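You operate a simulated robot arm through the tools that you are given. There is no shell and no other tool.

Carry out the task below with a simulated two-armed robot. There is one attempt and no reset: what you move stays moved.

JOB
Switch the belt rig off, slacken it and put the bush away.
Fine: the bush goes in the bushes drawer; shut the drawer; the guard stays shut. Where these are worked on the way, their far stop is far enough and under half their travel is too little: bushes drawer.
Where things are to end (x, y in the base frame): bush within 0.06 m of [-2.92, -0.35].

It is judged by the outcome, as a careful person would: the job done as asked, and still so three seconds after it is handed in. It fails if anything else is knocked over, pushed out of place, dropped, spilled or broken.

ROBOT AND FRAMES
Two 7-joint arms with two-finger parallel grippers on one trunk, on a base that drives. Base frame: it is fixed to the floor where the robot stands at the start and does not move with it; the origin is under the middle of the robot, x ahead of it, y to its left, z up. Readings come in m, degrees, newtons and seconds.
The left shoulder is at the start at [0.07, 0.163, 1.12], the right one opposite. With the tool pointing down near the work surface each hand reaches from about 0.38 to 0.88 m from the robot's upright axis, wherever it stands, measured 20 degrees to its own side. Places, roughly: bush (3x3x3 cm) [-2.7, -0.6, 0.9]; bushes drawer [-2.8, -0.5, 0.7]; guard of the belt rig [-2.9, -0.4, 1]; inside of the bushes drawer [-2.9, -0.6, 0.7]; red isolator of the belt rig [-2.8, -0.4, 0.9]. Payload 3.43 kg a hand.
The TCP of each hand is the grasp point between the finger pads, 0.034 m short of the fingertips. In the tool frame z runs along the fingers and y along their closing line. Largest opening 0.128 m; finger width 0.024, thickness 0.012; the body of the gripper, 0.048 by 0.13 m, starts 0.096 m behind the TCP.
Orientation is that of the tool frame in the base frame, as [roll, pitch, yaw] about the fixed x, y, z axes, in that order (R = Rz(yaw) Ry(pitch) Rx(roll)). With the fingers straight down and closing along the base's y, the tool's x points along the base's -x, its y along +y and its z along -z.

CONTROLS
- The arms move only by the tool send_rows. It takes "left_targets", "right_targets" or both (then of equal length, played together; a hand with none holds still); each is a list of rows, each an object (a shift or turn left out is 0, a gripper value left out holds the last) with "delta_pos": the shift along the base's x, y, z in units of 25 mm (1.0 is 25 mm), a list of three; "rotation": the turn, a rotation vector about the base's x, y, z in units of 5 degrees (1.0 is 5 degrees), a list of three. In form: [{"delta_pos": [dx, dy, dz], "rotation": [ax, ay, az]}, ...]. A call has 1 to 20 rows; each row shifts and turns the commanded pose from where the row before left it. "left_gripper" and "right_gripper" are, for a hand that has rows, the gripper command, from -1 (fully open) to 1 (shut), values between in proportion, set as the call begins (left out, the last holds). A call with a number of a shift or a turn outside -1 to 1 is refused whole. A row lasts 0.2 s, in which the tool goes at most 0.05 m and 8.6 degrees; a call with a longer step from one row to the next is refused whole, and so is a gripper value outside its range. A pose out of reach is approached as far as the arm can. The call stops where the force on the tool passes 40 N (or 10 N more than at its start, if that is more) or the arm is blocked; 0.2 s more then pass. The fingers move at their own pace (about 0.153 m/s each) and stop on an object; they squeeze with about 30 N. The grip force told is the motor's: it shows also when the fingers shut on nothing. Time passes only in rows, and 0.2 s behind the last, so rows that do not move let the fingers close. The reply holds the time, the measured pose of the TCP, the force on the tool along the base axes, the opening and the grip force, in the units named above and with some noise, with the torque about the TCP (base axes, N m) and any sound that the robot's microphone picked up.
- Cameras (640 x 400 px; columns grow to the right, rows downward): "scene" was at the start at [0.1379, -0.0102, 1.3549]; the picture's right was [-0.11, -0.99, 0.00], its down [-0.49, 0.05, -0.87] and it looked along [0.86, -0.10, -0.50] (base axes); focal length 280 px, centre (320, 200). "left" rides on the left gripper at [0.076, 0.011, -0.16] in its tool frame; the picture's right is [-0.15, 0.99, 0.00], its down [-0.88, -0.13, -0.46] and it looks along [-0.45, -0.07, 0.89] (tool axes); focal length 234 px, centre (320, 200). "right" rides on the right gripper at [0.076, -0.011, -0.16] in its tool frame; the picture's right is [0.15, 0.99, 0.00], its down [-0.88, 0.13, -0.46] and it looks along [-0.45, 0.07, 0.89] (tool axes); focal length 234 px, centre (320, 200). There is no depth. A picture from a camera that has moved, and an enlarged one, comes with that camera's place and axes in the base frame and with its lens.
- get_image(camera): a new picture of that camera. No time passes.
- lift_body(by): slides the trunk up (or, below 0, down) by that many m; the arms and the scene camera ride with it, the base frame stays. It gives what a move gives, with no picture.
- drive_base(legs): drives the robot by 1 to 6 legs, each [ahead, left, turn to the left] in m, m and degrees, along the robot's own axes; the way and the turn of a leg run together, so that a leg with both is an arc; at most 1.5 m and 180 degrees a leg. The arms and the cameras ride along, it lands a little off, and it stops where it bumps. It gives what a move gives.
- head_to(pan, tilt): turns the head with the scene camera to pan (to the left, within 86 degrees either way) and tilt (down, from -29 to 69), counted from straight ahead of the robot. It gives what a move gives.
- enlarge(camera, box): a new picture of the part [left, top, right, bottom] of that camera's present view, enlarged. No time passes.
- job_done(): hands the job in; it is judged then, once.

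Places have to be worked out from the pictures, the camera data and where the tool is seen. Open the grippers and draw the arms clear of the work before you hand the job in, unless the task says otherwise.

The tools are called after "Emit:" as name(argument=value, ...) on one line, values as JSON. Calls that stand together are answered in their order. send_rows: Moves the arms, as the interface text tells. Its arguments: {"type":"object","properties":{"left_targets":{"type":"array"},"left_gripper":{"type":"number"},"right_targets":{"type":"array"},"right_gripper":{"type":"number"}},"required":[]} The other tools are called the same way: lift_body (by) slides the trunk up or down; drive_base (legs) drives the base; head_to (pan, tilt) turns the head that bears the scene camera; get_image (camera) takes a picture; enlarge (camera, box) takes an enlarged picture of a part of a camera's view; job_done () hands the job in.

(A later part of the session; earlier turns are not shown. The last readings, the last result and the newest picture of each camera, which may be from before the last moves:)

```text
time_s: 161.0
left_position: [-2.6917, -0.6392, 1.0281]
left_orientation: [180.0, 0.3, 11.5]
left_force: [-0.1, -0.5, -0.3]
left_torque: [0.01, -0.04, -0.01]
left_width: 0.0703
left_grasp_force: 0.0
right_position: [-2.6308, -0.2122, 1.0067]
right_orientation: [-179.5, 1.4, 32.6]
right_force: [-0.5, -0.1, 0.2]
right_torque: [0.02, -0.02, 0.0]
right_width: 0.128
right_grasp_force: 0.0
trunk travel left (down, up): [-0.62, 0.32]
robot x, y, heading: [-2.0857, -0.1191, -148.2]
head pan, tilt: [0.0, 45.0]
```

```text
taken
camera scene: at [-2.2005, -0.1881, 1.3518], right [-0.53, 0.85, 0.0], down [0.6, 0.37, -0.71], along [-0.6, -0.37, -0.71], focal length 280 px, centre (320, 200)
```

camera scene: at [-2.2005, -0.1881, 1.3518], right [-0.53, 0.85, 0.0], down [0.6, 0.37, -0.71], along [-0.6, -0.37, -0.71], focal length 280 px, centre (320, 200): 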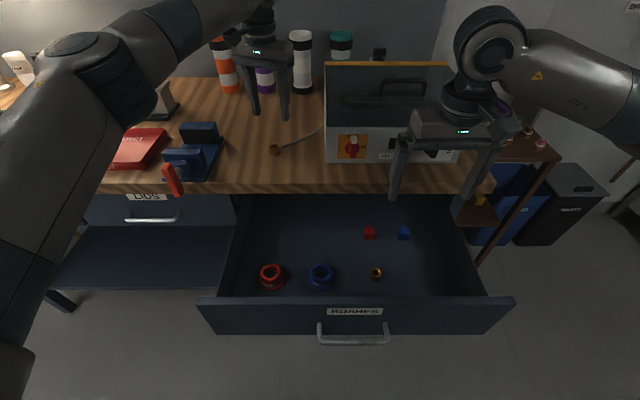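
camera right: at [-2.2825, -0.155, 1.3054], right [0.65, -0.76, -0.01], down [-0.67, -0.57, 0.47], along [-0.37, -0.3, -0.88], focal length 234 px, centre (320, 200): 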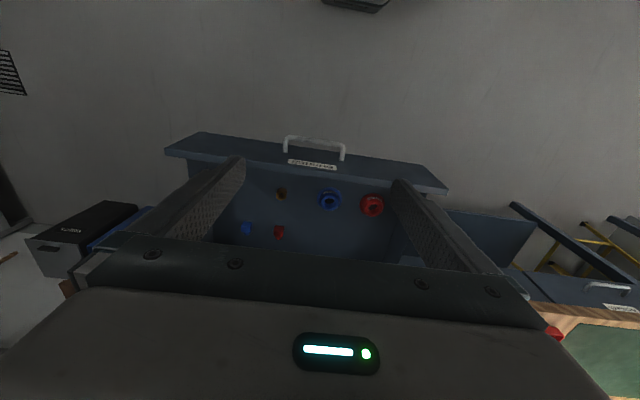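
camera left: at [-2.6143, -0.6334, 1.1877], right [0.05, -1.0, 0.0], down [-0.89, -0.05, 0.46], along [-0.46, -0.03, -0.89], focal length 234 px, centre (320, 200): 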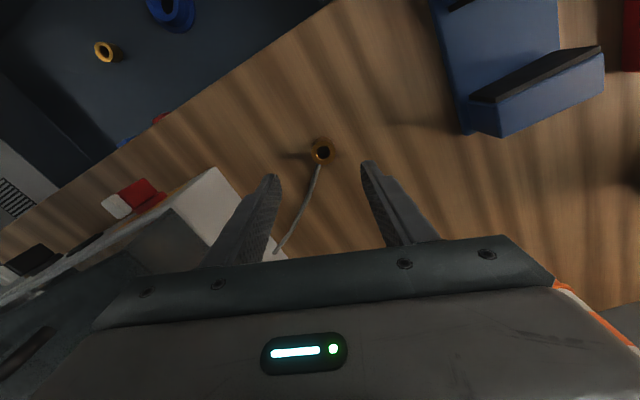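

The hand is centred over the bush within ~2 mm, and the cord leaves between the fingers. I descend to grasp height (TCP 0.917).

Emit:
send_rows(left_targets=[{"delta_pos": [0.01, -0.01, -0.9]}, {"delta_pos": [0.01, -0.02, -0.9]}, {"delta_pos": [0, -0.02, -0.9]}, {"delta_pos": [0, -0.02, -0.9]}, {"delta_pos": [0, 0, -0.8]}])

Emit:
get_image(camera="left")

Emit:
enlarge(camera="scene", box=[200, 60, 340, 200])

```text
time_s: 162.2
left_position: [-2.6899, -0.6388, 0.917]
left_orientation: [179.9, 0.4, 11.5]
left_force: [-1.1, 0.1, 0.2]
left_torque: [-0.01, -0.02, 0.0]
left_width: 0.0707
left_grasp_force: 0.0
right_position: [-2.6306, -0.2132, 1.009]
right_orientation: [-179.5, 1.5, 32.6]
right_force: [-0.1, -0.4, -0.7]
right_torque: [0.01, 0.01, 0.01]
right_width: 0.128
right_grasp_force: 0.2
trunk travel left (down, up): [-0.62, 0.32]
robot x, y, heading: [-2.0862, -0.118, -148.3]
head pan, tilt: [0.0, 45.0]
```

```text
taken
camera left: at [-2.6121, -0.6335, 1.0772], right [0.05, -1.0, 0.0], down [-0.89, -0.05, 0.46], along [-0.46, -0.03, -0.89], focal length 234 px, centre (320, 200)
```

left: 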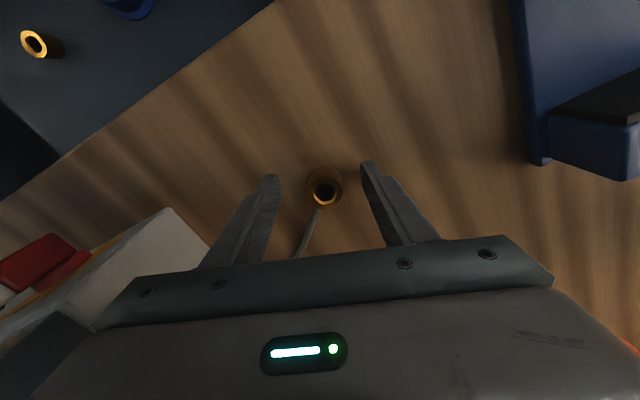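

```text
2.86 times, centred on (270, 130) of scene
camera zoom: at [-2.1996, -0.1878, 1.352], right [-0.53, 0.85, 0.0], down [0.6, 0.37, -0.71], along [-0.6, -0.37, -0.71], focal length 799 px, centre (463, 400)
```

zoom: 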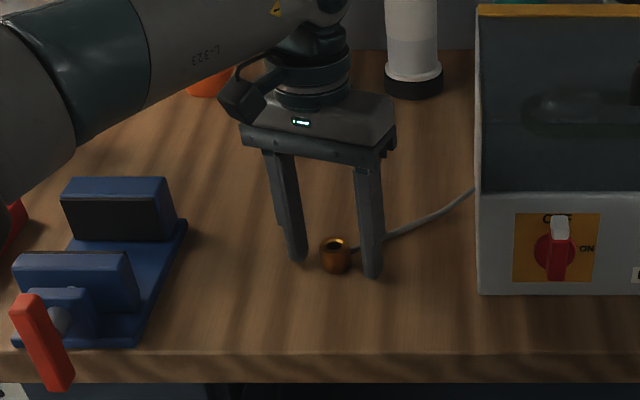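

The bush sits between the fingers, ~3 mm off centre. I correct and close the gripper.

Emit:
send_rows(left_targets=[{"delta_pos": [-0.08, -0.13, 0]}, {}])

Emit:
send_rows(left_targets=[{}, {}, {}], left_gripper=1)

Emit:
get_image(camera="left")

```text
time_s: 162.8
left_position: [-2.6908, -0.6411, 0.9177]
left_orientation: [179.9, 0.4, 11.4]
left_force: [0.1, -0.2, -0.4]
left_torque: [0.0, -0.03, -0.01]
left_width: 0.0704
left_grasp_force: 0.0
right_position: [-2.6299, -0.2123, 1.0092]
right_orientation: [-179.5, 1.4, 32.6]
right_force: [-0.9, -0.1, 0.2]
right_torque: [-0.02, 0.0, 0.01]
right_width: 0.1278
right_grasp_force: 0.0
trunk travel left (down, up): [-0.62, 0.32]
robot x, y, heading: [-2.0871, -0.1156, -148.5]
head pan, tilt: [0.0, 45.0]
```

```text
time_s: 163.6
left_position: [-2.6902, -0.6426, 0.9175]
left_orientation: [-180.0, 0.5, 11.5]
left_force: [-0.6, -0.5, -0.4]
left_torque: [-0.02, 0.05, 0.02]
left_width: 0.0279
left_grasp_force: 29.7
right_position: [-2.6304, -0.2118, 1.0091]
right_orientation: [-179.5, 1.5, 32.7]
right_force: [0.1, -0.3, 0.2]
right_torque: [0.0, 0.01, 0.05]
right_width: 0.1281
right_grasp_force: 0.1
trunk travel left (down, up): [-0.62, 0.32]
robot x, y, heading: [-2.0822, -0.1157, -148.0]
head pan, tilt: [0.0, 45.0]
```

```text
taken
camera left: at [-2.6136, -0.6365, 1.0778], right [0.05, -1.0, 0.0], down [-0.89, -0.05, 0.46], along [-0.46, -0.03, -0.89], focal length 234 px, centre (320, 200)
```

left: 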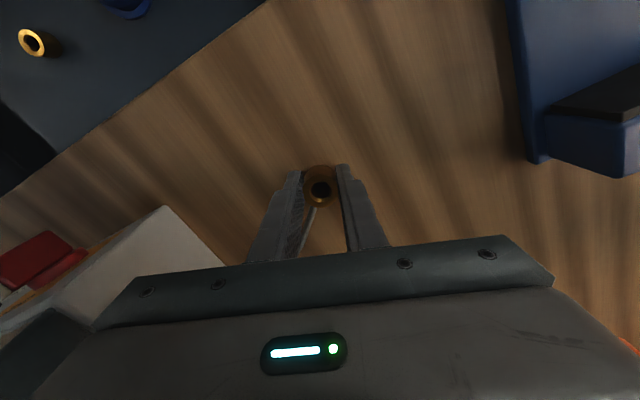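

The bush is gripped (27.9 mm, 30 N). I lift 5 cm slowly and watch the cord and forces.

Emit:
send_rows(left_targets=[{"delta_pos": [0, 0, 0.5]}, {"delta_pos": [0, 0, 0.5]}, {"delta_pos": [0, 0, 0.5]}, {"delta_pos": [0, 0, 0.5]}])

Emit:
get_image(camera="left")

Emit:
enlarge(camera="scene", box=[200, 60, 400, 200])

```text
time_s: 164.6
left_position: [-2.6926, -0.6441, 0.9694]
left_orientation: [180.0, 0.4, 11.5]
left_force: [-0.1, 0.0, -0.4]
left_torque: [0.0, 0.02, -0.01]
left_width: 0.028
left_grasp_force: 30.6
right_position: [-2.6305, -0.211, 1.0097]
right_orientation: [-179.5, 1.6, 32.7]
right_force: [-0.5, 0.1, 0.0]
right_torque: [0.01, -0.01, 0.0]
right_width: 0.1282
right_grasp_force: 0.1
trunk travel left (down, up): [-0.62, 0.32]
robot x, y, heading: [-2.0836, -0.1198, -148.5]
head pan, tilt: [0.0, 45.0]
```

```text
taken
camera left: at [-2.6149, -0.6388, 1.1293], right [0.05, -1.0, 0.0], down [-0.89, -0.05, 0.46], along [-0.46, -0.03, -0.89], focal length 234 px, centre (320, 200)
```

left: 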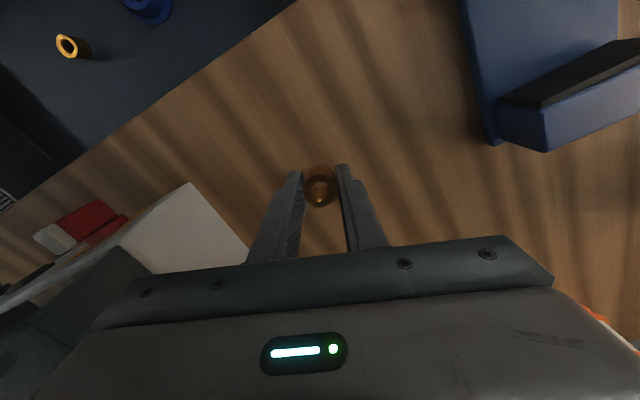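

```text
2.86 times, centred on (300, 130) of scene
camera zoom: at [-2.1993, -0.1873, 1.352], right [-0.53, 0.85, 0.0], down [0.6, 0.37, -0.71], along [-0.6, -0.37, -0.71], focal length 799 px, centre (377, 400)
```

zoom: 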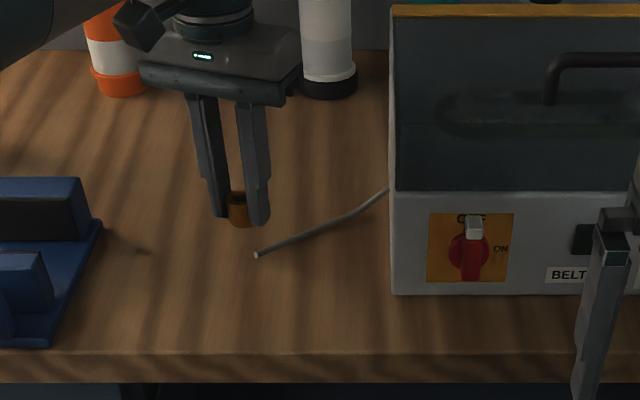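

The cord stays behind: the bush was simply sitting at its end, so it is free. I lift it higher and draw the left hand back toward me over the drawer, while shifting the right hand away to the right.

Emit:
send_rows(left_targets=[{"delta_pos": [0, 0, 1]}, {"delta_pos": [0, 0, 1]}, {"delta_pos": [0, 0, 1]}, {"delta_pos": [0.85, 0.52, 0]}, {"delta_pos": [0.85, 0.52, 0]}, {"delta_pos": [0.85, 0.52, 0]}, {"delta_pos": [0.85, 0.52, 0]}, {"delta_pos": [0.85, 0.52, 0]}, {"delta_pos": [0.85, 0.52, 0]}, {"delta_pos": [0.85, 0.52, 0]}, {"delta_pos": [0.85, 0.52, 0]}, {"delta_pos": [0.85, 0.52, 0]}], right_targets=[{"delta_pos": [0, 0, 1]}, {"delta_pos": [0, 0, 1]}, {"delta_pos": [0, 0, 1]}, {"delta_pos": [-0.3, 0.6, 0.5]}, {"delta_pos": [-0.3, 0.6, 0.5]}, {"delta_pos": [-0.3, 0.6, 0.5]}, {"delta_pos": [-0.3, 0.6, 0.5]}, {"delta_pos": [0, 0, 0.5]}, {"delta_pos": [0, 0, 0]}, {"delta_pos": [0, 0, 0]}, {"delta_pos": [0, 0, 0]}, {"delta_pos": [0, 0, 0]}])

Emit:
get_image(camera="scene")

```text
time_s: 167.2
left_position: [-2.4972, -0.5258, 1.0427]
left_orientation: [-180.0, 0.4, 11.5]
left_force: [0.0, -0.1, -0.7]
left_torque: [0.01, 0.0, -0.01]
left_width: 0.0278
left_grasp_force: 30.3
right_position: [-2.6604, -0.1522, 1.1473]
right_orientation: [-179.4, 1.6, 32.6]
right_force: [-0.1, 0.1, -0.2]
right_torque: [0.0, -0.02, 0.0]
right_width: 0.1279
right_grasp_force: 0.1
trunk travel left (down, up): [-0.62, 0.32]
robot x, y, heading: [-2.0835, -0.1182, -148.4]
head pan, tilt: [0.0, 45.0]
```

```text
taken
camera scene: at [-2.1988, -0.1875, 1.352], right [-0.53, 0.85, 0.0], down [0.6, 0.37, -0.71], along [-0.6, -0.37, -0.71], focal length 280 px, centre (320, 200)
```

scene: 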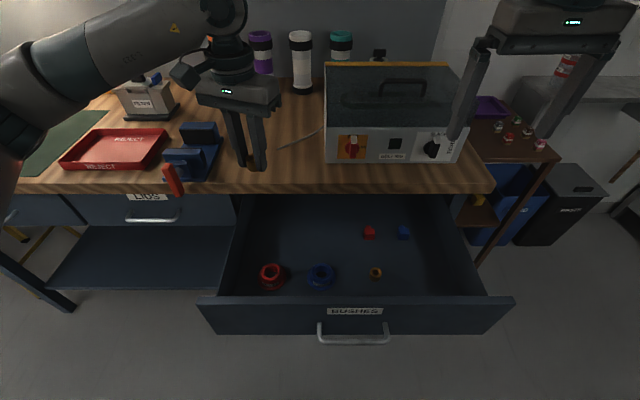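

The bush is held over the bench edge and all is clear. The goal spot corresponds to pixel ~(411,278), right of the brass ring. I back off 6 cm and strafe right 0.33 m so the left hand lines up with it.

Emit:
drive_base(legs=[[-0.06, 0, 0], [0, -0.33, 0]])

Emit:
get_image(camera="scene")

Emit:
get_image(camera="left")

```text
time_s: 170.0
left_position: [-2.6182, -0.2185, 1.0427]
left_orientation: [-180.0, 0.3, 11.7]
left_force: [0.3, 0.7, -1.1]
left_torque: [-0.02, -0.04, 0.01]
left_width: 0.0282
left_grasp_force: 30.4
right_position: [-2.7825, 0.1548, 1.1464]
right_orientation: [-179.4, 1.5, 32.7]
right_force: [0.0, 0.4, -0.5]
right_torque: [0.0, -0.03, 0.03]
right_width: 0.128
right_grasp_force: 0.1
trunk travel left (down, up): [-0.62, 0.32]
robot x, y, heading: [-2.2052, 0.188, -148.2]
head pan, tilt: [0.0, 45.0]
```

```text
taken
camera scene: at [-2.3201, 0.1208, 1.352], right [-0.53, 0.85, 0.0], down [0.6, 0.37, -0.71], along [-0.6, -0.37, -0.71], focal length 280 px, centre (320, 200)
```

scene: 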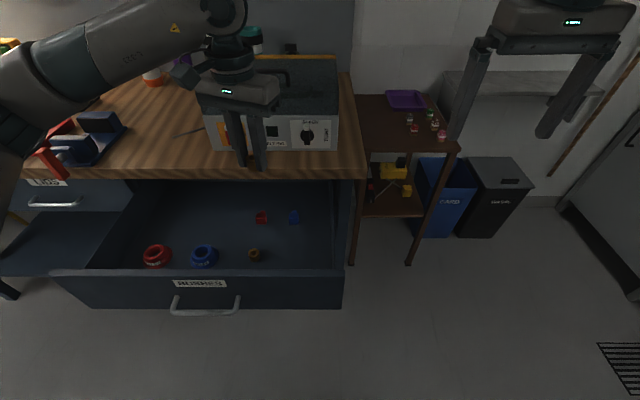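

```text
taken
camera left: at [-2.5406, -0.2131, 1.2027], right [0.06, -1.0, 0.0], down [-0.89, -0.05, 0.46], along [-0.46, -0.03, -0.89], focal length 234 px, centre (320, 200)
```

left: 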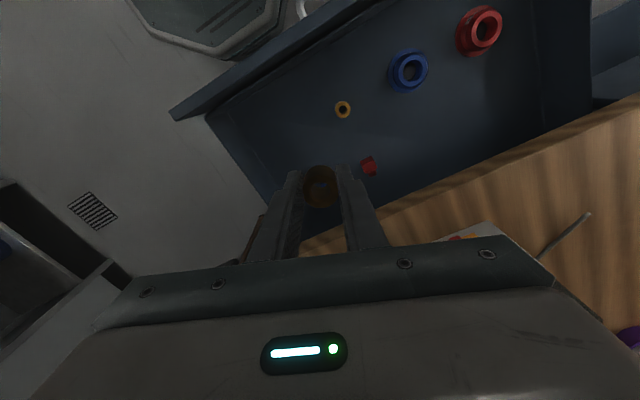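

The small red/blue bushes and rings form a grid, and the goal spot (column of the blue bush, row of the brass ring) is free. I centre over it and descend to TCP z≈0.82, then look.

Emit:
send_rows(left_targets=[{"delta_pos": [-0.435, 0.788, 0]}, {"delta_pos": [-0.435, 0.788, 0]}, {"delta_pos": [0, 0, -1]}, {"delta_pos": [0, 0, -1]}, {"delta_pos": [0, 0, -1]}, {"delta_pos": [0, 0, -1]}, {"delta_pos": [0, 0, -1]}, {"delta_pos": [0, 0, -1]}, {"delta_pos": [0, 0, -1]}, {"delta_pos": [0, 0, -1]}, {"delta_pos": [0, 0, -1]}])

Emit:
get_image(camera="left")

Emit:
get_image(camera="scene")

```text
time_s: 172.4
left_position: [-2.6377, -0.1807, 0.8162]
left_orientation: [179.9, 0.3, 11.8]
left_force: [0.3, -0.1, -0.9]
left_torque: [-0.01, -0.02, -0.02]
left_width: 0.0278
left_grasp_force: 29.9
right_position: [-2.7826, 0.1535, 1.1463]
right_orientation: [-179.6, 1.5, 32.8]
right_force: [-0.2, 1.1, -0.3]
right_torque: [-0.01, 0.01, -0.01]
right_width: 0.1279
right_grasp_force: 0.1
trunk travel left (down, up): [-0.62, 0.32]
robot x, y, heading: [-2.2086, 0.1913, -147.9]
head pan, tilt: [0.0, 45.0]
```

```text
taken
camera left: at [-2.5605, -0.175, 0.9771], right [0.06, -1.0, 0.0], down [-0.89, -0.05, 0.46], along [-0.46, -0.03, -0.89], focal length 234 px, centre (320, 200)
```

left: 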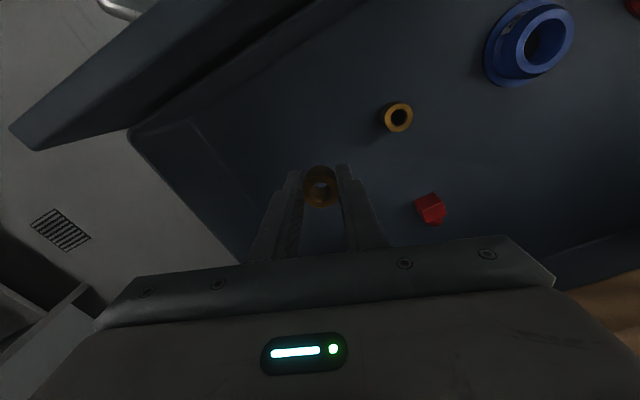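

```text
taken
camera scene: at [-2.3204, 0.1205, 1.352], right [-0.53, 0.85, 0.0], down [0.6, 0.37, -0.71], along [-0.6, -0.37, -0.71], focal length 280 px, centre (320, 200)
```

scene: 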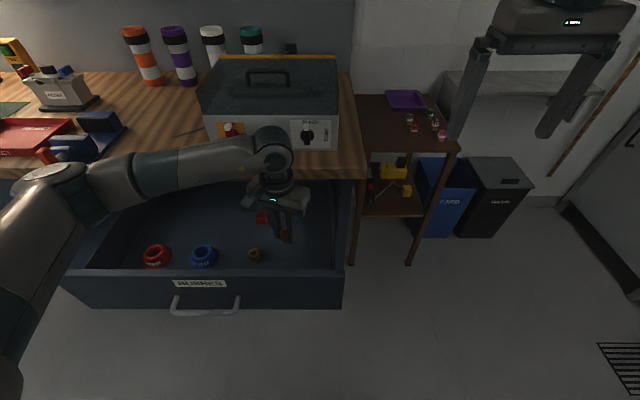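

Triangulating the brass ring gives its top at z≈0.707, so the drawer floor is about 0.68. The bush bottom is 4.2 cm below TCP; I lower to TCP 0.745 and then feel for contact in small steps.

Emit:
send_rows(left_targets=[{"delta_pos": [0, 0, -0.9]}, {"delta_pos": [0, 0, -0.9]}, {"delta_pos": [0, 0, -0.9]}])

Emit:
send_rows(left_targets=[{"delta_pos": [0, 0, -0.2]}, {"delta_pos": [0, 0, -0.2]}, {}])

Emit:
get_image(camera="left")

```text
time_s: 173.2
left_position: [-2.6392, -0.1798, 0.7517]
left_orientation: [-180.0, 0.2, 11.8]
left_force: [-0.3, -0.7, -0.3]
left_torque: [0.0, -0.03, -0.01]
left_width: 0.0278
left_grasp_force: 30.5
right_position: [-2.7821, 0.1551, 1.1479]
right_orientation: [-179.5, 1.4, 32.8]
right_force: [-0.3, -0.9, 0.2]
right_torque: [0.0, -0.05, 0.01]
right_width: 0.1282
right_grasp_force: 0.2
trunk travel left (down, up): [-0.62, 0.32]
robot x, y, heading: [-2.2046, 0.191, -147.9]
head pan, tilt: [0.0, 45.0]
```

```text
time_s: 174.0
left_position: [-2.6384, -0.179, 0.7401]
left_orientation: [179.9, 0.3, 11.7]
left_force: [0.1, 0.2, -2.2]
left_torque: [-0.01, -0.01, -0.04]
left_width: 0.0276
left_grasp_force: 30.5
right_position: [-2.7821, 0.1536, 1.1457]
right_orientation: [-179.4, 1.4, 32.8]
right_force: [0.4, -0.8, 0.6]
right_torque: [0.0, -0.01, 0.01]
right_width: 0.128
right_grasp_force: 0.2
trunk travel left (down, up): [-0.62, 0.32]
robot x, y, heading: [-2.2074, 0.1891, -147.7]
head pan, tilt: [0.0, 45.0]
```

```text
taken
camera left: at [-2.562, -0.1733, 0.9002], right [0.06, -1.0, 0.0], down [-0.89, -0.05, 0.46], along [-0.46, -0.03, -0.89], focal length 234 px, centre (320, 200)
```

left: 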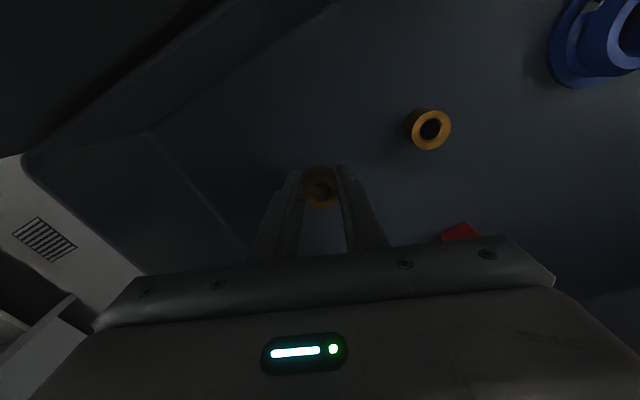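

No contact yet. I continue down in 4 mm steps.

Emit:
send_rows(left_targets=[{"delta_pos": [0, 0, -0.16]}, {"delta_pos": [0, 0, -0.16]}, {}])

Emit:
send_rows(left_targets=[{"delta_pos": [0, 0, -0.16]}, {}])

```text
time_s: 174.8
left_position: [-2.6388, -0.1787, 0.7328]
left_orientation: [-179.9, 0.4, 11.7]
left_force: [-0.2, -0.2, -0.7]
left_torque: [0.0, -0.03, 0.0]
left_width: 0.0279
left_grasp_force: 30.0
right_position: [-2.7822, 0.1532, 1.1465]
right_orientation: [-179.5, 1.5, 32.7]
right_force: [-0.2, -0.4, 0.3]
right_torque: [0.01, 0.03, 0.02]
right_width: 0.1279
right_grasp_force: 0.1
trunk travel left (down, up): [-0.62, 0.32]
robot x, y, heading: [-2.2056, 0.1893, -148.1]
head pan, tilt: [0.0, 45.0]
```

```text
time_s: 175.4
left_position: [-2.6381, -0.1794, 0.7282]
left_orientation: [179.9, 0.3, 11.7]
left_force: [-0.4, -0.6, -0.9]
left_torque: [-0.03, 0.01, 0.01]
left_width: 0.0279
left_grasp_force: 30.1
right_position: [-2.7821, 0.1545, 1.1472]
right_orientation: [-179.4, 1.5, 32.7]
right_force: [-0.4, -0.4, 1.1]
right_torque: [-0.02, -0.01, -0.01]
right_width: 0.128
right_grasp_force: 0.1
trunk travel left (down, up): [-0.62, 0.32]
robot x, y, heading: [-2.2019, 0.1898, -148.2]
head pan, tilt: [0.0, 45.0]
```

Still free. A few more small steps.

Emit:
send_rows(left_targets=[{"delta_pos": [0, 0, -0.16]}, {}])

Emit:
send_rows(left_targets=[{"delta_pos": [0, 0, -0.12]}, {}])

Emit:
send_rows(left_targets=[{"delta_pos": [0, 0, -0.12]}, {}])

```text
time_s: 176.0
left_position: [-2.638, -0.1796, 0.7255]
left_orientation: [179.9, 0.6, 11.7]
left_force: [0.7, -1.5, 13.8]
left_torque: [-0.04, -0.03, 0.02]
left_width: 0.0279
left_grasp_force: 30.0
right_position: [-2.7806, 0.1543, 1.1479]
right_orientation: [-179.5, 1.4, 32.9]
right_force: [0.8, -0.4, 0.8]
right_torque: [0.01, -0.01, -0.01]
right_width: 0.1282
right_grasp_force: 0.0
trunk travel left (down, up): [-0.62, 0.32]
robot x, y, heading: [-2.2076, 0.1878, -147.9]
head pan, tilt: [0.0, 45.0]
```

```text
time_s: 176.6
left_position: [-2.6385, -0.1778, 0.7244]
left_orientation: [179.9, 0.7, 11.7]
left_force: [0.4, -4.3, 32.1]
left_torque: [-0.08, 0.02, -0.01]
left_width: 0.0281
left_grasp_force: 30.3
right_position: [-2.7799, 0.156, 1.1466]
right_orientation: [-179.5, 1.6, 32.8]
right_force: [0.1, -0.4, -0.3]
right_torque: [0.01, 0.0, -0.04]
right_width: 0.128
right_grasp_force: 0.1
trunk travel left (down, up): [-0.62, 0.32]
robot x, y, heading: [-2.1991, 0.1884, -148.0]
head pan, tilt: [0.0, 45.0]
```

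```text
time_s: 176.9
left_position: [-2.641, -0.1788, 0.7262]
left_orientation: [179.9, 0.8, 11.7]
left_force: [3.6, -1.7, 21.1]
left_torque: [0.01, -0.18, 0.0]
left_width: 0.0278
left_grasp_force: 30.4
right_position: [-2.7807, 0.1538, 1.1466]
right_orientation: [-179.5, 1.6, 32.8]
right_force: [-0.5, 0.1, -0.4]
right_torque: [0.03, -0.02, -0.01]
right_width: 0.1281
right_grasp_force: 0.0
trunk travel left (down, up): [-0.62, 0.32]
robot x, y, heading: [-2.206, 0.1905, -148.1]
head pan, tilt: [0.0, 45.0]
stopped in row 1 (left hand): the force on the tool passed its limit at 45 N (the readings are from after the stop); the commanded pose is now the measured one
```

The bush touches the drawer floor (TCP 0.7255). I relieve the load by ~1.5 mm, then open the fingers just to ~5.5 cm.

Emit:
send_rows(left_targets=[{"delta_pos": [0, 0, 0.04]}, {}])

Emit:
send_rows(left_targets=[{}, {}], left_gripper=0.14)

Emit:
get_image(camera="left")

```text
time_s: 177.5
left_position: [-2.6403, -0.1793, 0.7246]
left_orientation: [179.9, 0.8, 11.8]
left_force: [0.7, -6.2, 20.0]
left_torque: [-0.16, -0.05, -0.02]
left_width: 0.0278
left_grasp_force: 30.0
right_position: [-2.7797, 0.1529, 1.1473]
right_orientation: [-179.5, 1.6, 32.8]
right_force: [0.2, 0.4, -0.1]
right_torque: [-0.03, 0.0, -0.01]
right_width: 0.1278
right_grasp_force: 0.1
trunk travel left (down, up): [-0.62, 0.32]
robot x, y, heading: [-2.2044, 0.1904, -148.0]
head pan, tilt: [0.0, 45.0]
```

```text
time_s: 178.1
left_position: [-2.6403, -0.1799, 0.7225]
left_orientation: [-179.9, 0.5, 11.7]
left_force: [0.6, 0.2, -0.2]
left_torque: [-0.04, 0.03, -0.01]
left_width: 0.0549
left_grasp_force: 0.2
right_position: [-2.7808, 0.1551, 1.1472]
right_orientation: [-179.4, 1.5, 32.8]
right_force: [0.5, 0.0, 0.6]
right_torque: [0.0, 0.01, -0.01]
right_width: 0.128
right_grasp_force: 0.0
trunk travel left (down, up): [-0.62, 0.32]
robot x, y, heading: [-2.2047, 0.1916, -148.1]
head pan, tilt: [0.0, 45.0]
```

```text
taken
camera left: at [-2.5627, -0.1736, 0.8816], right [0.06, -1.0, 0.0], down [-0.88, -0.05, 0.46], along [-0.46, -0.03, -0.89], focal length 234 px, centre (320, 200)
```

left: 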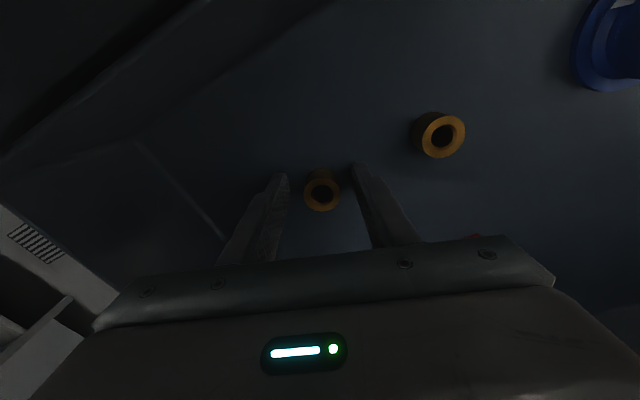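

The bush stands free between the fingers. I lift the left hand straight up out of the drawer.

Emit:
send_rows(left_targets=[{"delta_pos": [0, 0, 0.4]}, {"delta_pos": [0, 0, 0.8]}, {"delta_pos": [0, 0, 1]}, {"delta_pos": [0, 0, 1]}, {"delta_pos": [0, 0, 1]}, {"delta_pos": [0, 0, 1]}, {"delta_pos": [0, 0, 1]}, {"delta_pos": [0, 0, 1]}, {"delta_pos": [0, 0, 1]}, {"delta_pos": [0, 0, 1]}, {"delta_pos": [0, 0, 1]}, {"delta_pos": [0, 0, 1]}, {"delta_pos": [0, 0, 1]}])

Emit:
get_image(camera="left")

Emit:
get_image(camera="scene")

```text
time_s: 180.9
left_position: [-2.6424, -0.1781, 1.0297]
left_orientation: [-180.0, 0.6, 11.6]
left_force: [-0.6, 0.7, 0.0]
left_torque: [0.02, 0.03, 0.0]
left_width: 0.055
left_grasp_force: 0.0
right_position: [-2.7821, 0.1542, 1.1462]
right_orientation: [-179.5, 1.4, 32.8]
right_force: [0.9, 0.1, 0.8]
right_torque: [0.01, -0.01, -0.01]
right_width: 0.128
right_grasp_force: 0.0
trunk travel left (down, up): [-0.62, 0.32]
robot x, y, heading: [-2.2046, 0.19, -147.8]
head pan, tilt: [0.0, 45.0]
```

```text
taken
camera left: at [-2.5639, -0.1724, 1.1889], right [0.06, -1.0, 0.0], down [-0.88, -0.05, 0.46], along [-0.46, -0.03, -0.89], focal length 234 px, centre (320, 200)
```

left: 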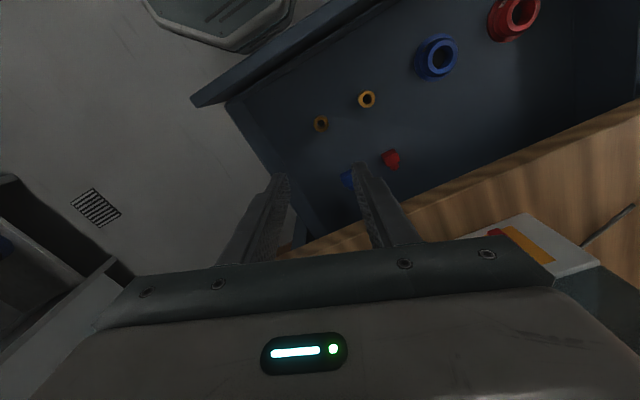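

```text
taken
camera scene: at [-2.3199, 0.1212, 1.352], right [-0.53, 0.85, 0.0], down [0.6, 0.37, -0.71], along [-0.6, -0.37, -0.71], focal length 280 px, centre (320, 200)
```

scene: 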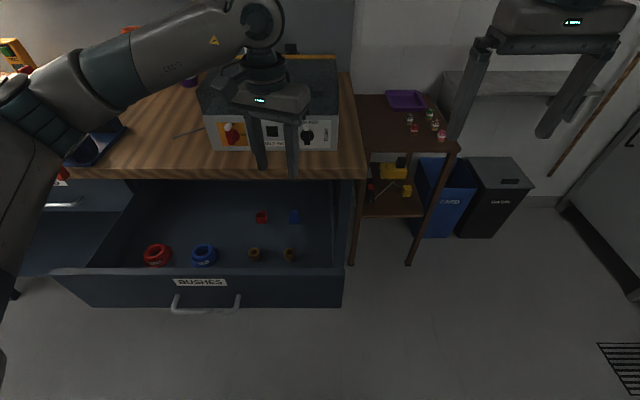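

The bush is in place beside the brass ring. To shut the drawer I'll push its front with the right hand tilted forward again; first I back the base off 0.28 m and strafe left 0.33 m.

Emit:
drive_base(legs=[[-0.28, 0, 0], [0, 0.33, 0]])

Emit:
get_image(camera="scene")

```text
time_s: 184.6
left_position: [-2.2365, -0.3068, 1.0294]
left_orientation: [-179.9, 0.6, 11.3]
left_force: [-0.2, 0.1, 0.4]
left_torque: [0.02, 0.05, 0.01]
left_width: 0.055
left_grasp_force: 0.0
right_position: [-2.3747, 0.0271, 1.1469]
right_orientation: [-179.5, 1.5, 32.3]
right_force: [-0.1, 0.4, -0.9]
right_torque: [-0.03, 0.02, 0.0]
right_width: 0.1282
right_grasp_force: 0.0
trunk travel left (down, up): [-0.62, 0.32]
robot x, y, heading: [-1.8013, 0.0583, -148.7]
head pan, tilt: [0.0, 45.0]
```

```text
taken
camera scene: at [-1.9129, -0.0106, 1.352], right [-0.52, 0.85, 0.0], down [0.6, 0.37, -0.71], along [-0.6, -0.37, -0.71], focal length 280 px, centre (320, 200)
```

scene: 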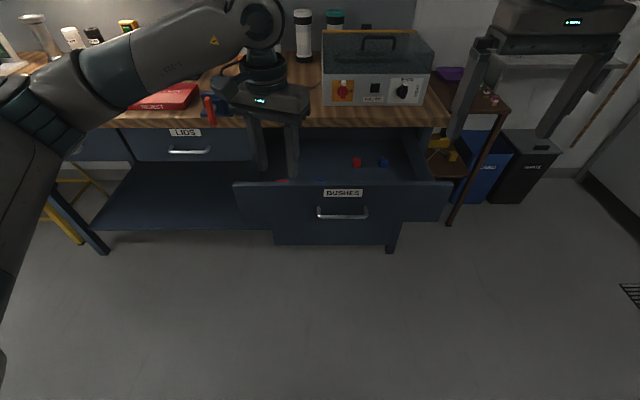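

I now tilt the right tool forward with fingers shut while raising the left hand well clear, ahead of lowering the trunk.

Emit:
send_rows(left_targets=[{"delta_pos": [0, 0, 1]}, {"delta_pos": [0, 0, 1]}, {"delta_pos": [0, 0, 1]}, {"delta_pos": [0, 0, 1]}, {"delta_pos": [0, 0, 1]}, {"delta_pos": [0, 0, 1]}, {"delta_pos": [0, 0, 1]}, {"delta_pos": [0, 0, 1]}, {"delta_pos": [0, 0, 1]}, {"delta_pos": [0, 0, 1]}, {"delta_pos": [0, 0, 1]}, {"delta_pos": [0, 0, 1]}, {"delta_pos": [0, 0, 0]}, {"delta_pos": [0, 0, 0]}], right_targets=[{"delta_pos": [-0.5, -0.4, 0], "rotation": [-0.5, 0.82, 0]}, {"delta_pos": [-0.5, -0.4, 0], "rotation": [-0.5, 0.82, 0]}, {"delta_pos": [-0.5, -0.4, 0], "rotation": [-0.5, 0.82, 0]}, {"delta_pos": [-0.16, -0.4, 0], "rotation": [-0.5, 0.82, 0]}, {"delta_pos": [-0.16, -0.4, 0], "rotation": [-0.5, 0.82, 0]}, {"delta_pos": [-0.16, -0.4, 0], "rotation": [-0.5, 0.82, 0]}, {"delta_pos": [-0.16, -0.4, 0], "rotation": [-0.5, 0.82, 0]}, {"delta_pos": [-0.16, -0.4, 0], "rotation": [-0.5, 0.82, 0]}, {"delta_pos": [-0.16, -0.4, 0], "rotation": [-0.5, 0.82, 0]}, {"delta_pos": [-0.16, -0.4, 0], "rotation": [-0.5, 0.82, 0]}, {"delta_pos": [-0.16, -0.4, 0], "rotation": [-0.5, 0.82, 0]}, {"delta_pos": [-0.16, -0.4, 0], "rotation": [-0.5, 0.82, 0]}, {"delta_pos": [-0.16, -0.4, 0], "rotation": [-0.5, 0.82, 0]}, {"delta_pos": [-0.16, -0.4, 0], "rotation": [-0.5, 0.82, 0]}], right_gripper=1)

Emit:
get_image(camera="scene")

```text
time_s: 187.6
left_position: [-2.2378, -0.3068, 1.3302]
left_orientation: [-179.9, 0.6, 11.2]
left_force: [-0.6, 0.0, 0.5]
left_torque: [0.0, 0.01, -0.02]
left_width: 0.0549
left_grasp_force: 0.0
right_position: [-2.4548, -0.1115, 1.1459]
right_orientation: [-177.1, 68.8, 34.0]
right_force: [-0.1, 0.3, -0.2]
right_torque: [0.02, 0.01, -0.02]
right_width: 0.0
right_grasp_force: 30.1
trunk travel left (down, up): [-0.62, 0.32]
robot x, y, heading: [-1.7984, 0.0595, -148.8]
head pan, tilt: [0.0, 45.0]
```

```text
taken
camera scene: at [-1.9132, -0.0106, 1.352], right [-0.52, 0.85, 0.0], down [0.6, 0.37, -0.71], along [-0.6, -0.37, -0.71], focal length 280 px, centre (320, 200)
```

scene: 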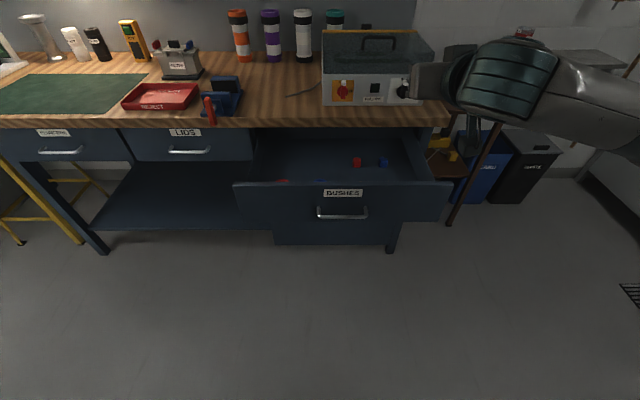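

The right poker is at pitch 69°, its tip ~2 cm in front of the drawer face and to the right of the handle. I lower the trunk so it faces the drawer front.

Emit:
lift_body(by=-0.39)

Emit:
get_image(camera="scene")

Emit:
get_image(camera="right")

```text
time_s: 191.4
left_position: [-2.2361, -0.3066, 0.939]
left_orientation: [180.0, 0.6, 11.2]
left_force: [1.8, 0.0, 0.3]
left_torque: [-0.03, 0.01, -0.01]
left_width: 0.0549
left_grasp_force: 0.1
right_position: [-2.4544, -0.112, 0.7563]
right_orientation: [-177.1, 68.8, 34.0]
right_force: [0.0, -0.3, 1.4]
right_torque: [-0.01, -0.04, 0.02]
right_width: 0.0001
right_grasp_force: 30.5
trunk travel left (down, up): [-0.23, 0.71]
robot x, y, heading: [-1.7976, 0.056, -148.8]
head pan, tilt: [0.0, 45.0]
```

```text
taken
camera scene: at [-1.9128, -0.0105, 0.962], right [-0.52, 0.85, 0.0], down [0.6, 0.37, -0.71], along [-0.6, -0.37, -0.71], focal length 280 px, centre (320, 200)
```

scene: 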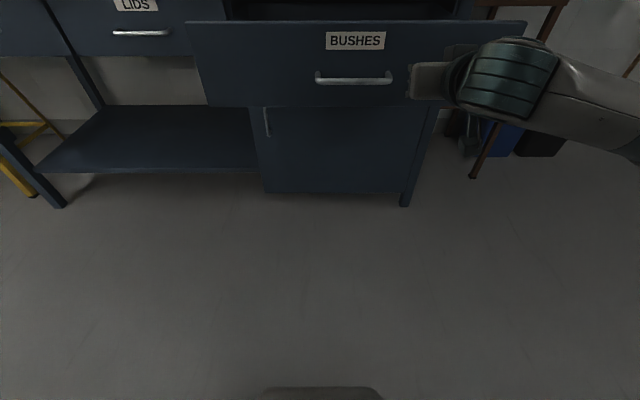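

```text
taken
camera right: at [-2.3111, -0.0113, 0.7437], right [0.56, -0.82, -0.15], down [0.17, -0.07, 0.98], along [-0.81, -0.57, 0.1], focal length 234 px, centre (320, 200)
```

right: 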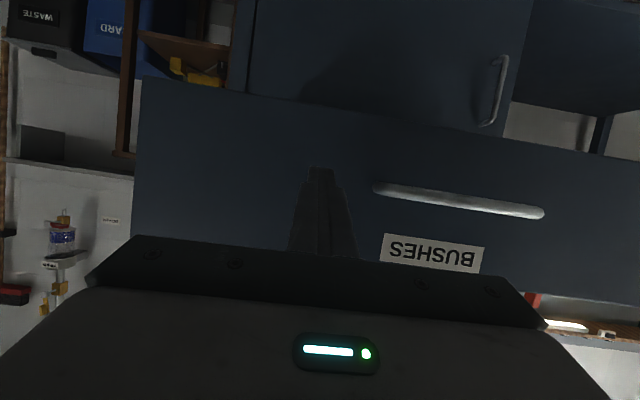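

The poker faces the drawer front just right of the handle. I push the drawer in by driving forward, first 13 cm.

Emit:
drive_base(legs=[[0.13, 0, 0]])

Emit:
get_image(camera="scene")

```text
time_s: 192.7
left_position: [-2.3464, -0.3745, 0.9388]
left_orientation: [180.0, 0.5, 11.3]
left_force: [-0.8, -1.0, 0.7]
left_torque: [0.02, -0.02, 0.0]
left_width: 0.0552
left_grasp_force: 0.1
right_position: [-2.5663, -0.1815, 0.7552]
right_orientation: [-177.1, 68.6, 34.1]
right_force: [-0.3, -0.1, -0.7]
right_torque: [0.0, 0.0, -0.01]
right_width: 0.0
right_grasp_force: 29.6
trunk travel left (down, up): [-0.23, 0.71]
robot x, y, heading: [-1.9085, -0.0081, -148.8]
head pan, tilt: [0.0, 45.0]
```

```text
taken
camera scene: at [-2.0234, -0.0783, 0.9618], right [-0.52, 0.85, 0.0], down [0.6, 0.37, -0.71], along [-0.6, -0.37, -0.71], focal length 280 px, centre (320, 200)
```

scene: 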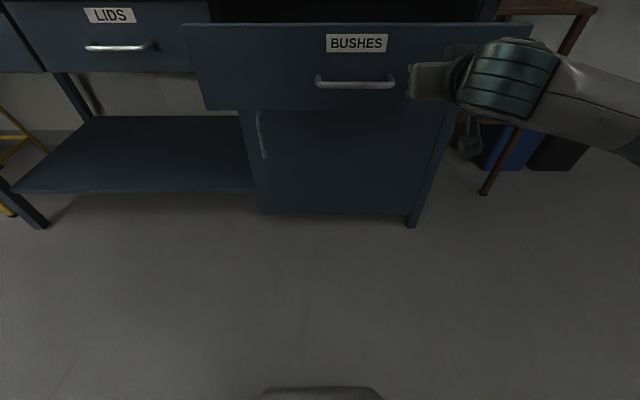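

The drawer moves in smoothly. Another 13 cm by base, then I'll finish with the force-limited arm.

Emit:
drive_base(legs=[[0.12, 0, 0]])

Emit:
head_to(pan=0, tilt=30)

Emit:
get_image(camera="scene")

Emit:
get_image(camera="right")

```text
time_s: 193.9
left_position: [-2.4468, -0.4343, 0.939]
left_orientation: [-180.0, 0.6, 11.2]
left_force: [0.1, -0.6, 0.1]
left_torque: [0.02, -0.06, -0.01]
left_width: 0.0547
left_grasp_force: 0.2
right_position: [-2.6661, -0.2405, 0.7563]
right_orientation: [-177.0, 68.6, 33.9]
right_force: [-0.3, -0.5, -0.4]
right_torque: [0.0, 0.03, -0.02]
right_width: 0.0001
right_grasp_force: 29.7
trunk travel left (down, up): [-0.23, 0.71]
robot x, y, heading: [-2.0054, -0.068, -148.7]
head pan, tilt: [0.0, 45.0]
```

```text
time_s: 194.6
left_position: [-2.4461, -0.4342, 0.9388]
left_orientation: [180.0, 0.5, 11.2]
left_force: [-0.3, -0.1, 0.1]
left_torque: [0.01, -0.01, -0.01]
left_width: 0.055
left_grasp_force: 0.0
right_position: [-2.665, -0.2401, 0.7559]
right_orientation: [-177.0, 68.5, 34.0]
right_force: [0.5, -0.1, -0.1]
right_torque: [-0.03, 0.0, -0.01]
right_width: 0.0001
right_grasp_force: 29.9
trunk travel left (down, up): [-0.23, 0.71]
robot x, y, heading: [-2.0083, -0.0731, -148.5]
head pan, tilt: [0.0, 30.0]
```

```text
taken
camera scene: at [-2.1299, -0.1431, 0.9845], right [-0.52, 0.85, 0.0], down [0.43, 0.26, -0.87], along [-0.74, -0.45, -0.5], focal length 280 px, centre (320, 200)
```

scene: 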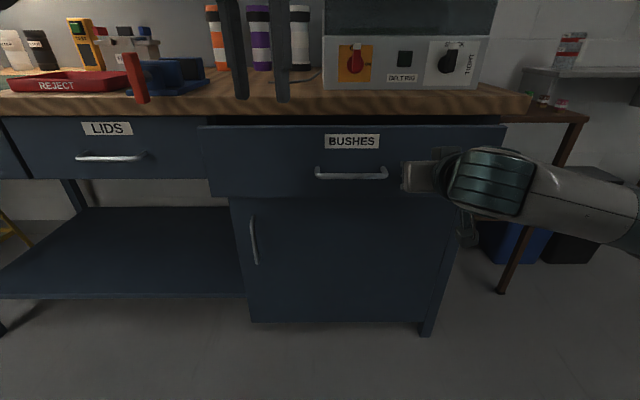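

```text
taken
camera right: at [-2.5206, -0.1391, 0.7434], right [0.56, -0.82, -0.15], down [0.17, -0.07, 0.98], along [-0.81, -0.57, 0.09], focal length 234 px, centre (320, 200)
```

right: 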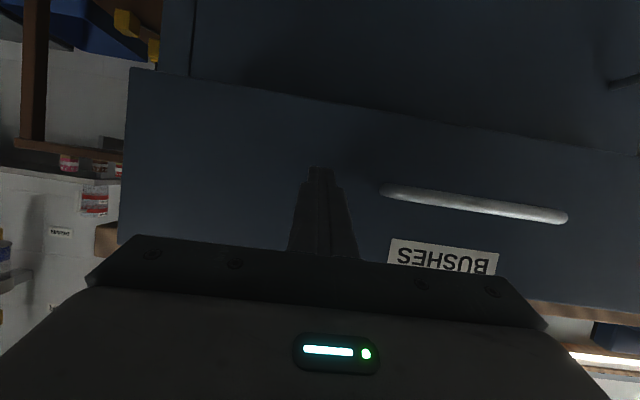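

About 10 cm remain. I push the rest with the arm in 15 mm steps.

Emit:
send_rows(right_targets=[{"delta_pos": [-0.512, -0.313, 0]}, {"delta_pos": [-0.512, -0.313, 0]}, {"delta_pos": [-0.512, -0.313, 0]}, {"delta_pos": [-0.512, -0.313, 0]}, {"delta_pos": [-0.512, -0.313, 0]}, {"delta_pos": [-0.3, -0.183, 0]}])

Emit:
get_image(camera="scene")

```text
time_s: 196.0
left_position: [-2.4461, -0.4347, 0.9402]
left_orientation: [-180.0, 0.6, 11.2]
left_force: [-0.5, 0.6, 0.2]
left_torque: [-0.02, 0.0, 0.03]
left_width: 0.055
left_grasp_force: 0.1
right_position: [-2.7365, -0.2838, 0.7575]
right_orientation: [-177.1, 68.6, 34.1]
right_force: [0.8, 0.2, 0.1]
right_torque: [0.02, 0.01, 0.04]
right_width: 0.0
right_grasp_force: 30.3
trunk travel left (down, up): [-0.23, 0.71]
robot x, y, heading: [-2.0082, -0.0692, -148.6]
head pan, tilt: [0.0, 30.0]
```

```text
taken
camera scene: at [-2.1298, -0.1431, 0.9846], right [-0.52, 0.85, 0.0], down [0.43, 0.26, -0.87], along [-0.74, -0.45, -0.5], focal length 280 px, centre (320, 200)
```

scene: 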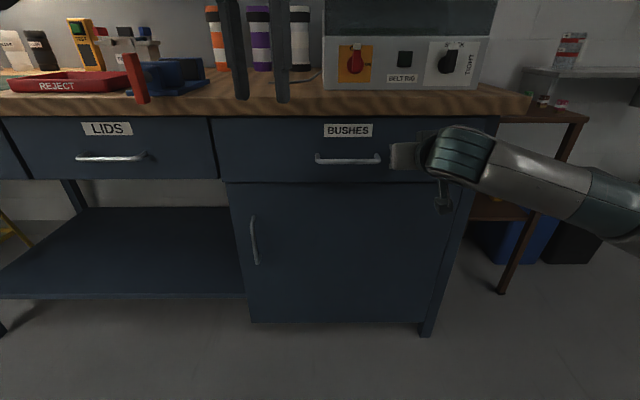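

Nearly flush. I push on in small steps until the force shows the drawer is at its closed stop.

Emit:
send_rows(right_targets=[{"delta_pos": [-0.2, -0.122, 0]}, {"delta_pos": [-0.2, -0.122, 0]}, {"delta_pos": [-0.17, -0.104, 0]}, {}])

Emit:
enlarge(camera="scene", box=[190, 80, 460, 220])

```text
time_s: 197.0
left_position: [-2.4469, -0.4352, 0.9407]
left_orientation: [180.0, 0.6, 11.1]
left_force: [0.0, -0.8, -0.5]
left_torque: [0.0, -0.04, 0.0]
left_width: 0.0549
left_grasp_force: 0.1
right_position: [-2.7506, -0.2931, 0.7556]
right_orientation: [-177.2, 68.7, 34.0]
right_force: [0.8, -0.2, 0.0]
right_torque: [0.06, 0.02, -0.01]
right_width: 0.0002
right_grasp_force: 30.5
trunk travel left (down, up): [-0.23, 0.71]
robot x, y, heading: [-2.0087, -0.0722, -148.5]
head pan, tilt: [0.0, 30.0]
```

```text
2.37 times, centred on (325, 150) of scene
camera zoom: at [-2.1299, -0.1432, 0.9846], right [-0.52, 0.85, 0.0], down [0.43, 0.26, -0.87], along [-0.74, -0.45, -0.5], focal length 663 px, centre (308, 318)
```

zoom: 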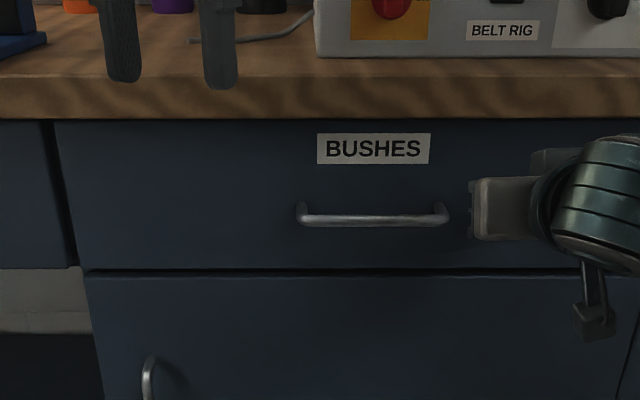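

Still no resistance (tip at ~2.53 vs. expected 2.535). I go on in ~4 mm steps.

Emit:
send_rows(right_targets=[{"delta_pos": [-0.14, -0.085, 0]}, {"delta_pos": [-0.14, -0.085, 0]}, {}])

Emit:
enlarge(camera="scene", box=[190, 80, 460, 220])

```text
time_s: 197.6
left_position: [-2.4447, -0.4324, 0.9408]
left_orientation: [-179.9, 0.7, 10.9]
left_force: [0.2, 0.2, 0.9]
left_torque: [0.02, 0.04, -0.04]
left_width: 0.0548
left_grasp_force: 0.1
right_position: [-2.7514, -0.2929, 0.7558]
right_orientation: [-177.1, 68.6, 34.1]
right_force: [12.7, 9.6, 3.5]
right_torque: [-0.07, 0.06, -0.02]
right_width: 0.0002
right_grasp_force: 30.2
trunk travel left (down, up): [-0.23, 0.71]
robot x, y, heading: [-2.0072, -0.0693, -148.7]
head pan, tilt: [0.0, 30.0]
stopped in row 2 (right hand): the force on the tool passed its limit at 45 N (the readings are from after the stop); the commanded pose is now the measured one
```

```text
2.37 times, centred on (325, 150) of scene
camera zoom: at [-2.1279, -0.1413, 0.9849], right [-0.52, 0.85, 0.0], down [0.43, 0.26, -0.87], along [-0.74, -0.45, -0.5], focal length 663 px, centre (308, 318)
```

zoom: 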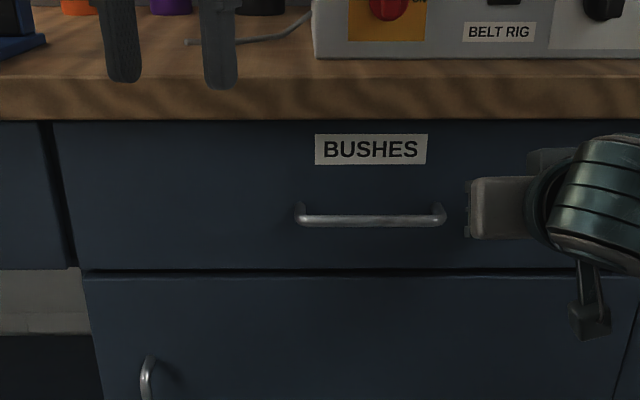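

Force jumps to 45 N with the face flush: the drawer is shut. I draw the right hand back, then back the base away and verify everything.

Emit:
send_rows(right_targets=[{"delta_pos": [0.6, 0.37, 0]}, {"delta_pos": [0.7, 0.43, 0]}, {"delta_pos": [0.7, 0.43, 0]}])

Emit:
drive_base(legs=[[-0.3, 0, 0]])

Emit:
lift_body(by=0.4)

Emit:
get_image(camera="scene")

```text
time_s: 198.4
left_position: [-2.447, -0.4334, 0.9396]
left_orientation: [-180.0, 0.5, 11.1]
left_force: [-0.1, 0.4, -0.3]
left_torque: [-0.03, 0.01, -0.02]
left_width: 0.0553
left_grasp_force: 0.1
right_position: [-2.7009, -0.2631, 0.752]
right_orientation: [-176.9, 68.4, 34.2]
right_force: [0.3, 0.2, -0.5]
right_torque: [-0.01, 0.01, -0.05]
right_width: 0.0
right_grasp_force: 30.0
trunk travel left (down, up): [-0.23, 0.71]
robot x, y, heading: [-2.0061, -0.0689, -149.0]
head pan, tilt: [0.0, 30.0]
```

```text
time_s: 200.4
left_position: [-2.1937, -0.2807, 0.9413]
left_orientation: [-180.0, 0.6, 11.3]
left_force: [0.0, 0.7, 0.3]
left_torque: [0.0, 0.0, 0.01]
left_width: 0.0549
left_grasp_force: 0.0
right_position: [-2.4498, -0.112, 0.7523]
right_orientation: [-177.0, 68.4, 34.3]
right_force: [-0.3, -0.2, -0.2]
right_torque: [0.0, 0.02, 0.03]
right_width: 0.0
right_grasp_force: 30.0
trunk travel left (down, up): [-0.23, 0.71]
robot x, y, heading: [-1.7574, 0.0824, -148.9]
head pan, tilt: [0.0, 30.0]
```

```text
time_s: 204.3
left_position: [-2.1943, -0.2823, 1.3408]
left_orientation: [-179.9, 0.5, 11.3]
left_force: [0.4, 0.3, 0.2]
left_torque: [0.01, -0.02, 0.01]
left_width: 0.0552
left_grasp_force: 0.0
right_position: [-2.4495, -0.112, 1.1519]
right_orientation: [-177.0, 68.5, 34.3]
right_force: [0.5, -0.4, -1.1]
right_torque: [-0.04, 0.0, -0.04]
right_width: 0.0
right_grasp_force: 30.3
trunk travel left (down, up): [-0.63, 0.31]
robot x, y, heading: [-1.7556, 0.0836, -148.4]
head pan, tilt: [0.0, 30.0]
```

```text
taken
camera scene: at [-1.8785, 0.0101, 1.3845], right [-0.52, 0.85, 0.0], down [0.43, 0.26, -0.87], along [-0.74, -0.45, -0.5], focal length 280 px, centre (320, 200)
```

scene: 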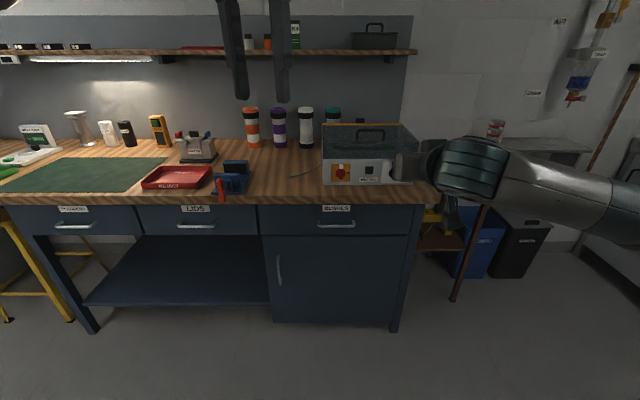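

The drawer is flush and the bench tidy. I turn the right tool back down, open both grippers, and verify the levers.

Emit:
send_rows(right_targets=[{"rotation": [0.52, -0.85, 0]}, {"rotation": [0.52, -0.85, 0]}, {"rotation": [0.52, -0.85, 0]}, {"rotation": [0.52, -0.85, 0]}, {"rotation": [0.52, -0.85, 0]}, {"rotation": [0.52, -0.85, 0]}, {"rotation": [0.52, -0.85, 0]}, {"rotation": [0.52, -0.85, 0]}, {"rotation": [0.52, -0.85, 0]}, {"rotation": [0.52, -0.85, 0]}, {"rotation": [0.52, -0.85, 0]}, {"rotation": [0.52, -0.85, 0]}, {"rotation": [0.52, -0.85, 0]}, {"rotation": [0.5, -0.8, 0]}], left_targets=[{}, {}, {}, {}, {}, {}, {}, {}, {}, {}, {}, {}, {}, {}], right_gripper=-1, left_gripper=-1)

Emit:
get_image(camera="scene")

Emit:
enlarge(camera="scene", box=[240, 100, 460, 260])

```text
time_s: 207.3
left_position: [-2.1948, -0.2827, 1.3393]
left_orientation: [180.0, 0.4, 11.3]
left_force: [0.0, -0.3, 0.2]
left_torque: [0.0, 0.01, -0.02]
left_width: 0.1278
left_grasp_force: 0.1
right_position: [-2.4495, -0.1114, 1.1528]
right_orientation: [-179.6, -1.2, 32.6]
right_force: [0.5, 0.5, 0.0]
right_torque: [-0.02, -0.01, 0.01]
right_width: 0.1279
right_grasp_force: 0.0
trunk travel left (down, up): [-0.63, 0.31]
robot x, y, heading: [-1.7581, 0.0839, -148.9]
head pan, tilt: [0.0, 30.0]
```

```text
taken
camera scene: at [-1.8784, 0.0095, 1.3845], right [-0.52, 0.85, 0.0], down [0.43, 0.26, -0.87], along [-0.74, -0.45, -0.5], focal length 280 px, centre (320, 200)
```

scene: 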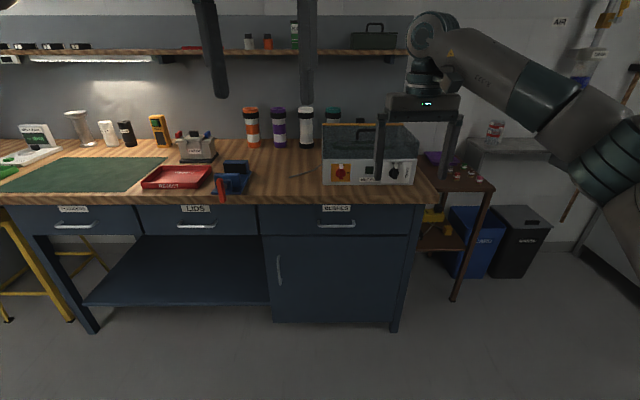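

```text
2.50 times, centred on (350, 180) of scene
camera zoom: at [-1.8784, 0.0095, 1.3845], right [-0.52, 0.85, 0.0], down [0.43, 0.26, -0.87], along [-0.74, -0.45, -0.5], focal length 699 px, centre (245, 250)
```

zoom: 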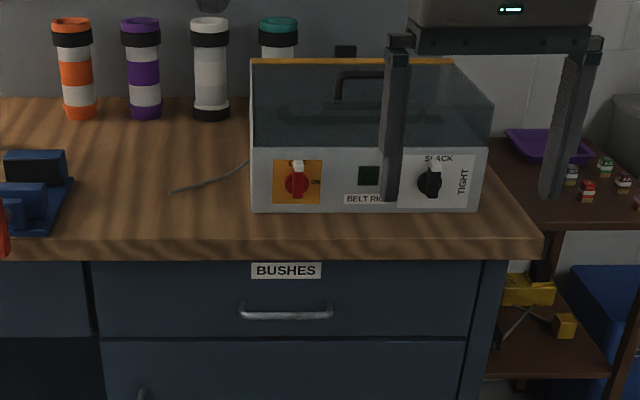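

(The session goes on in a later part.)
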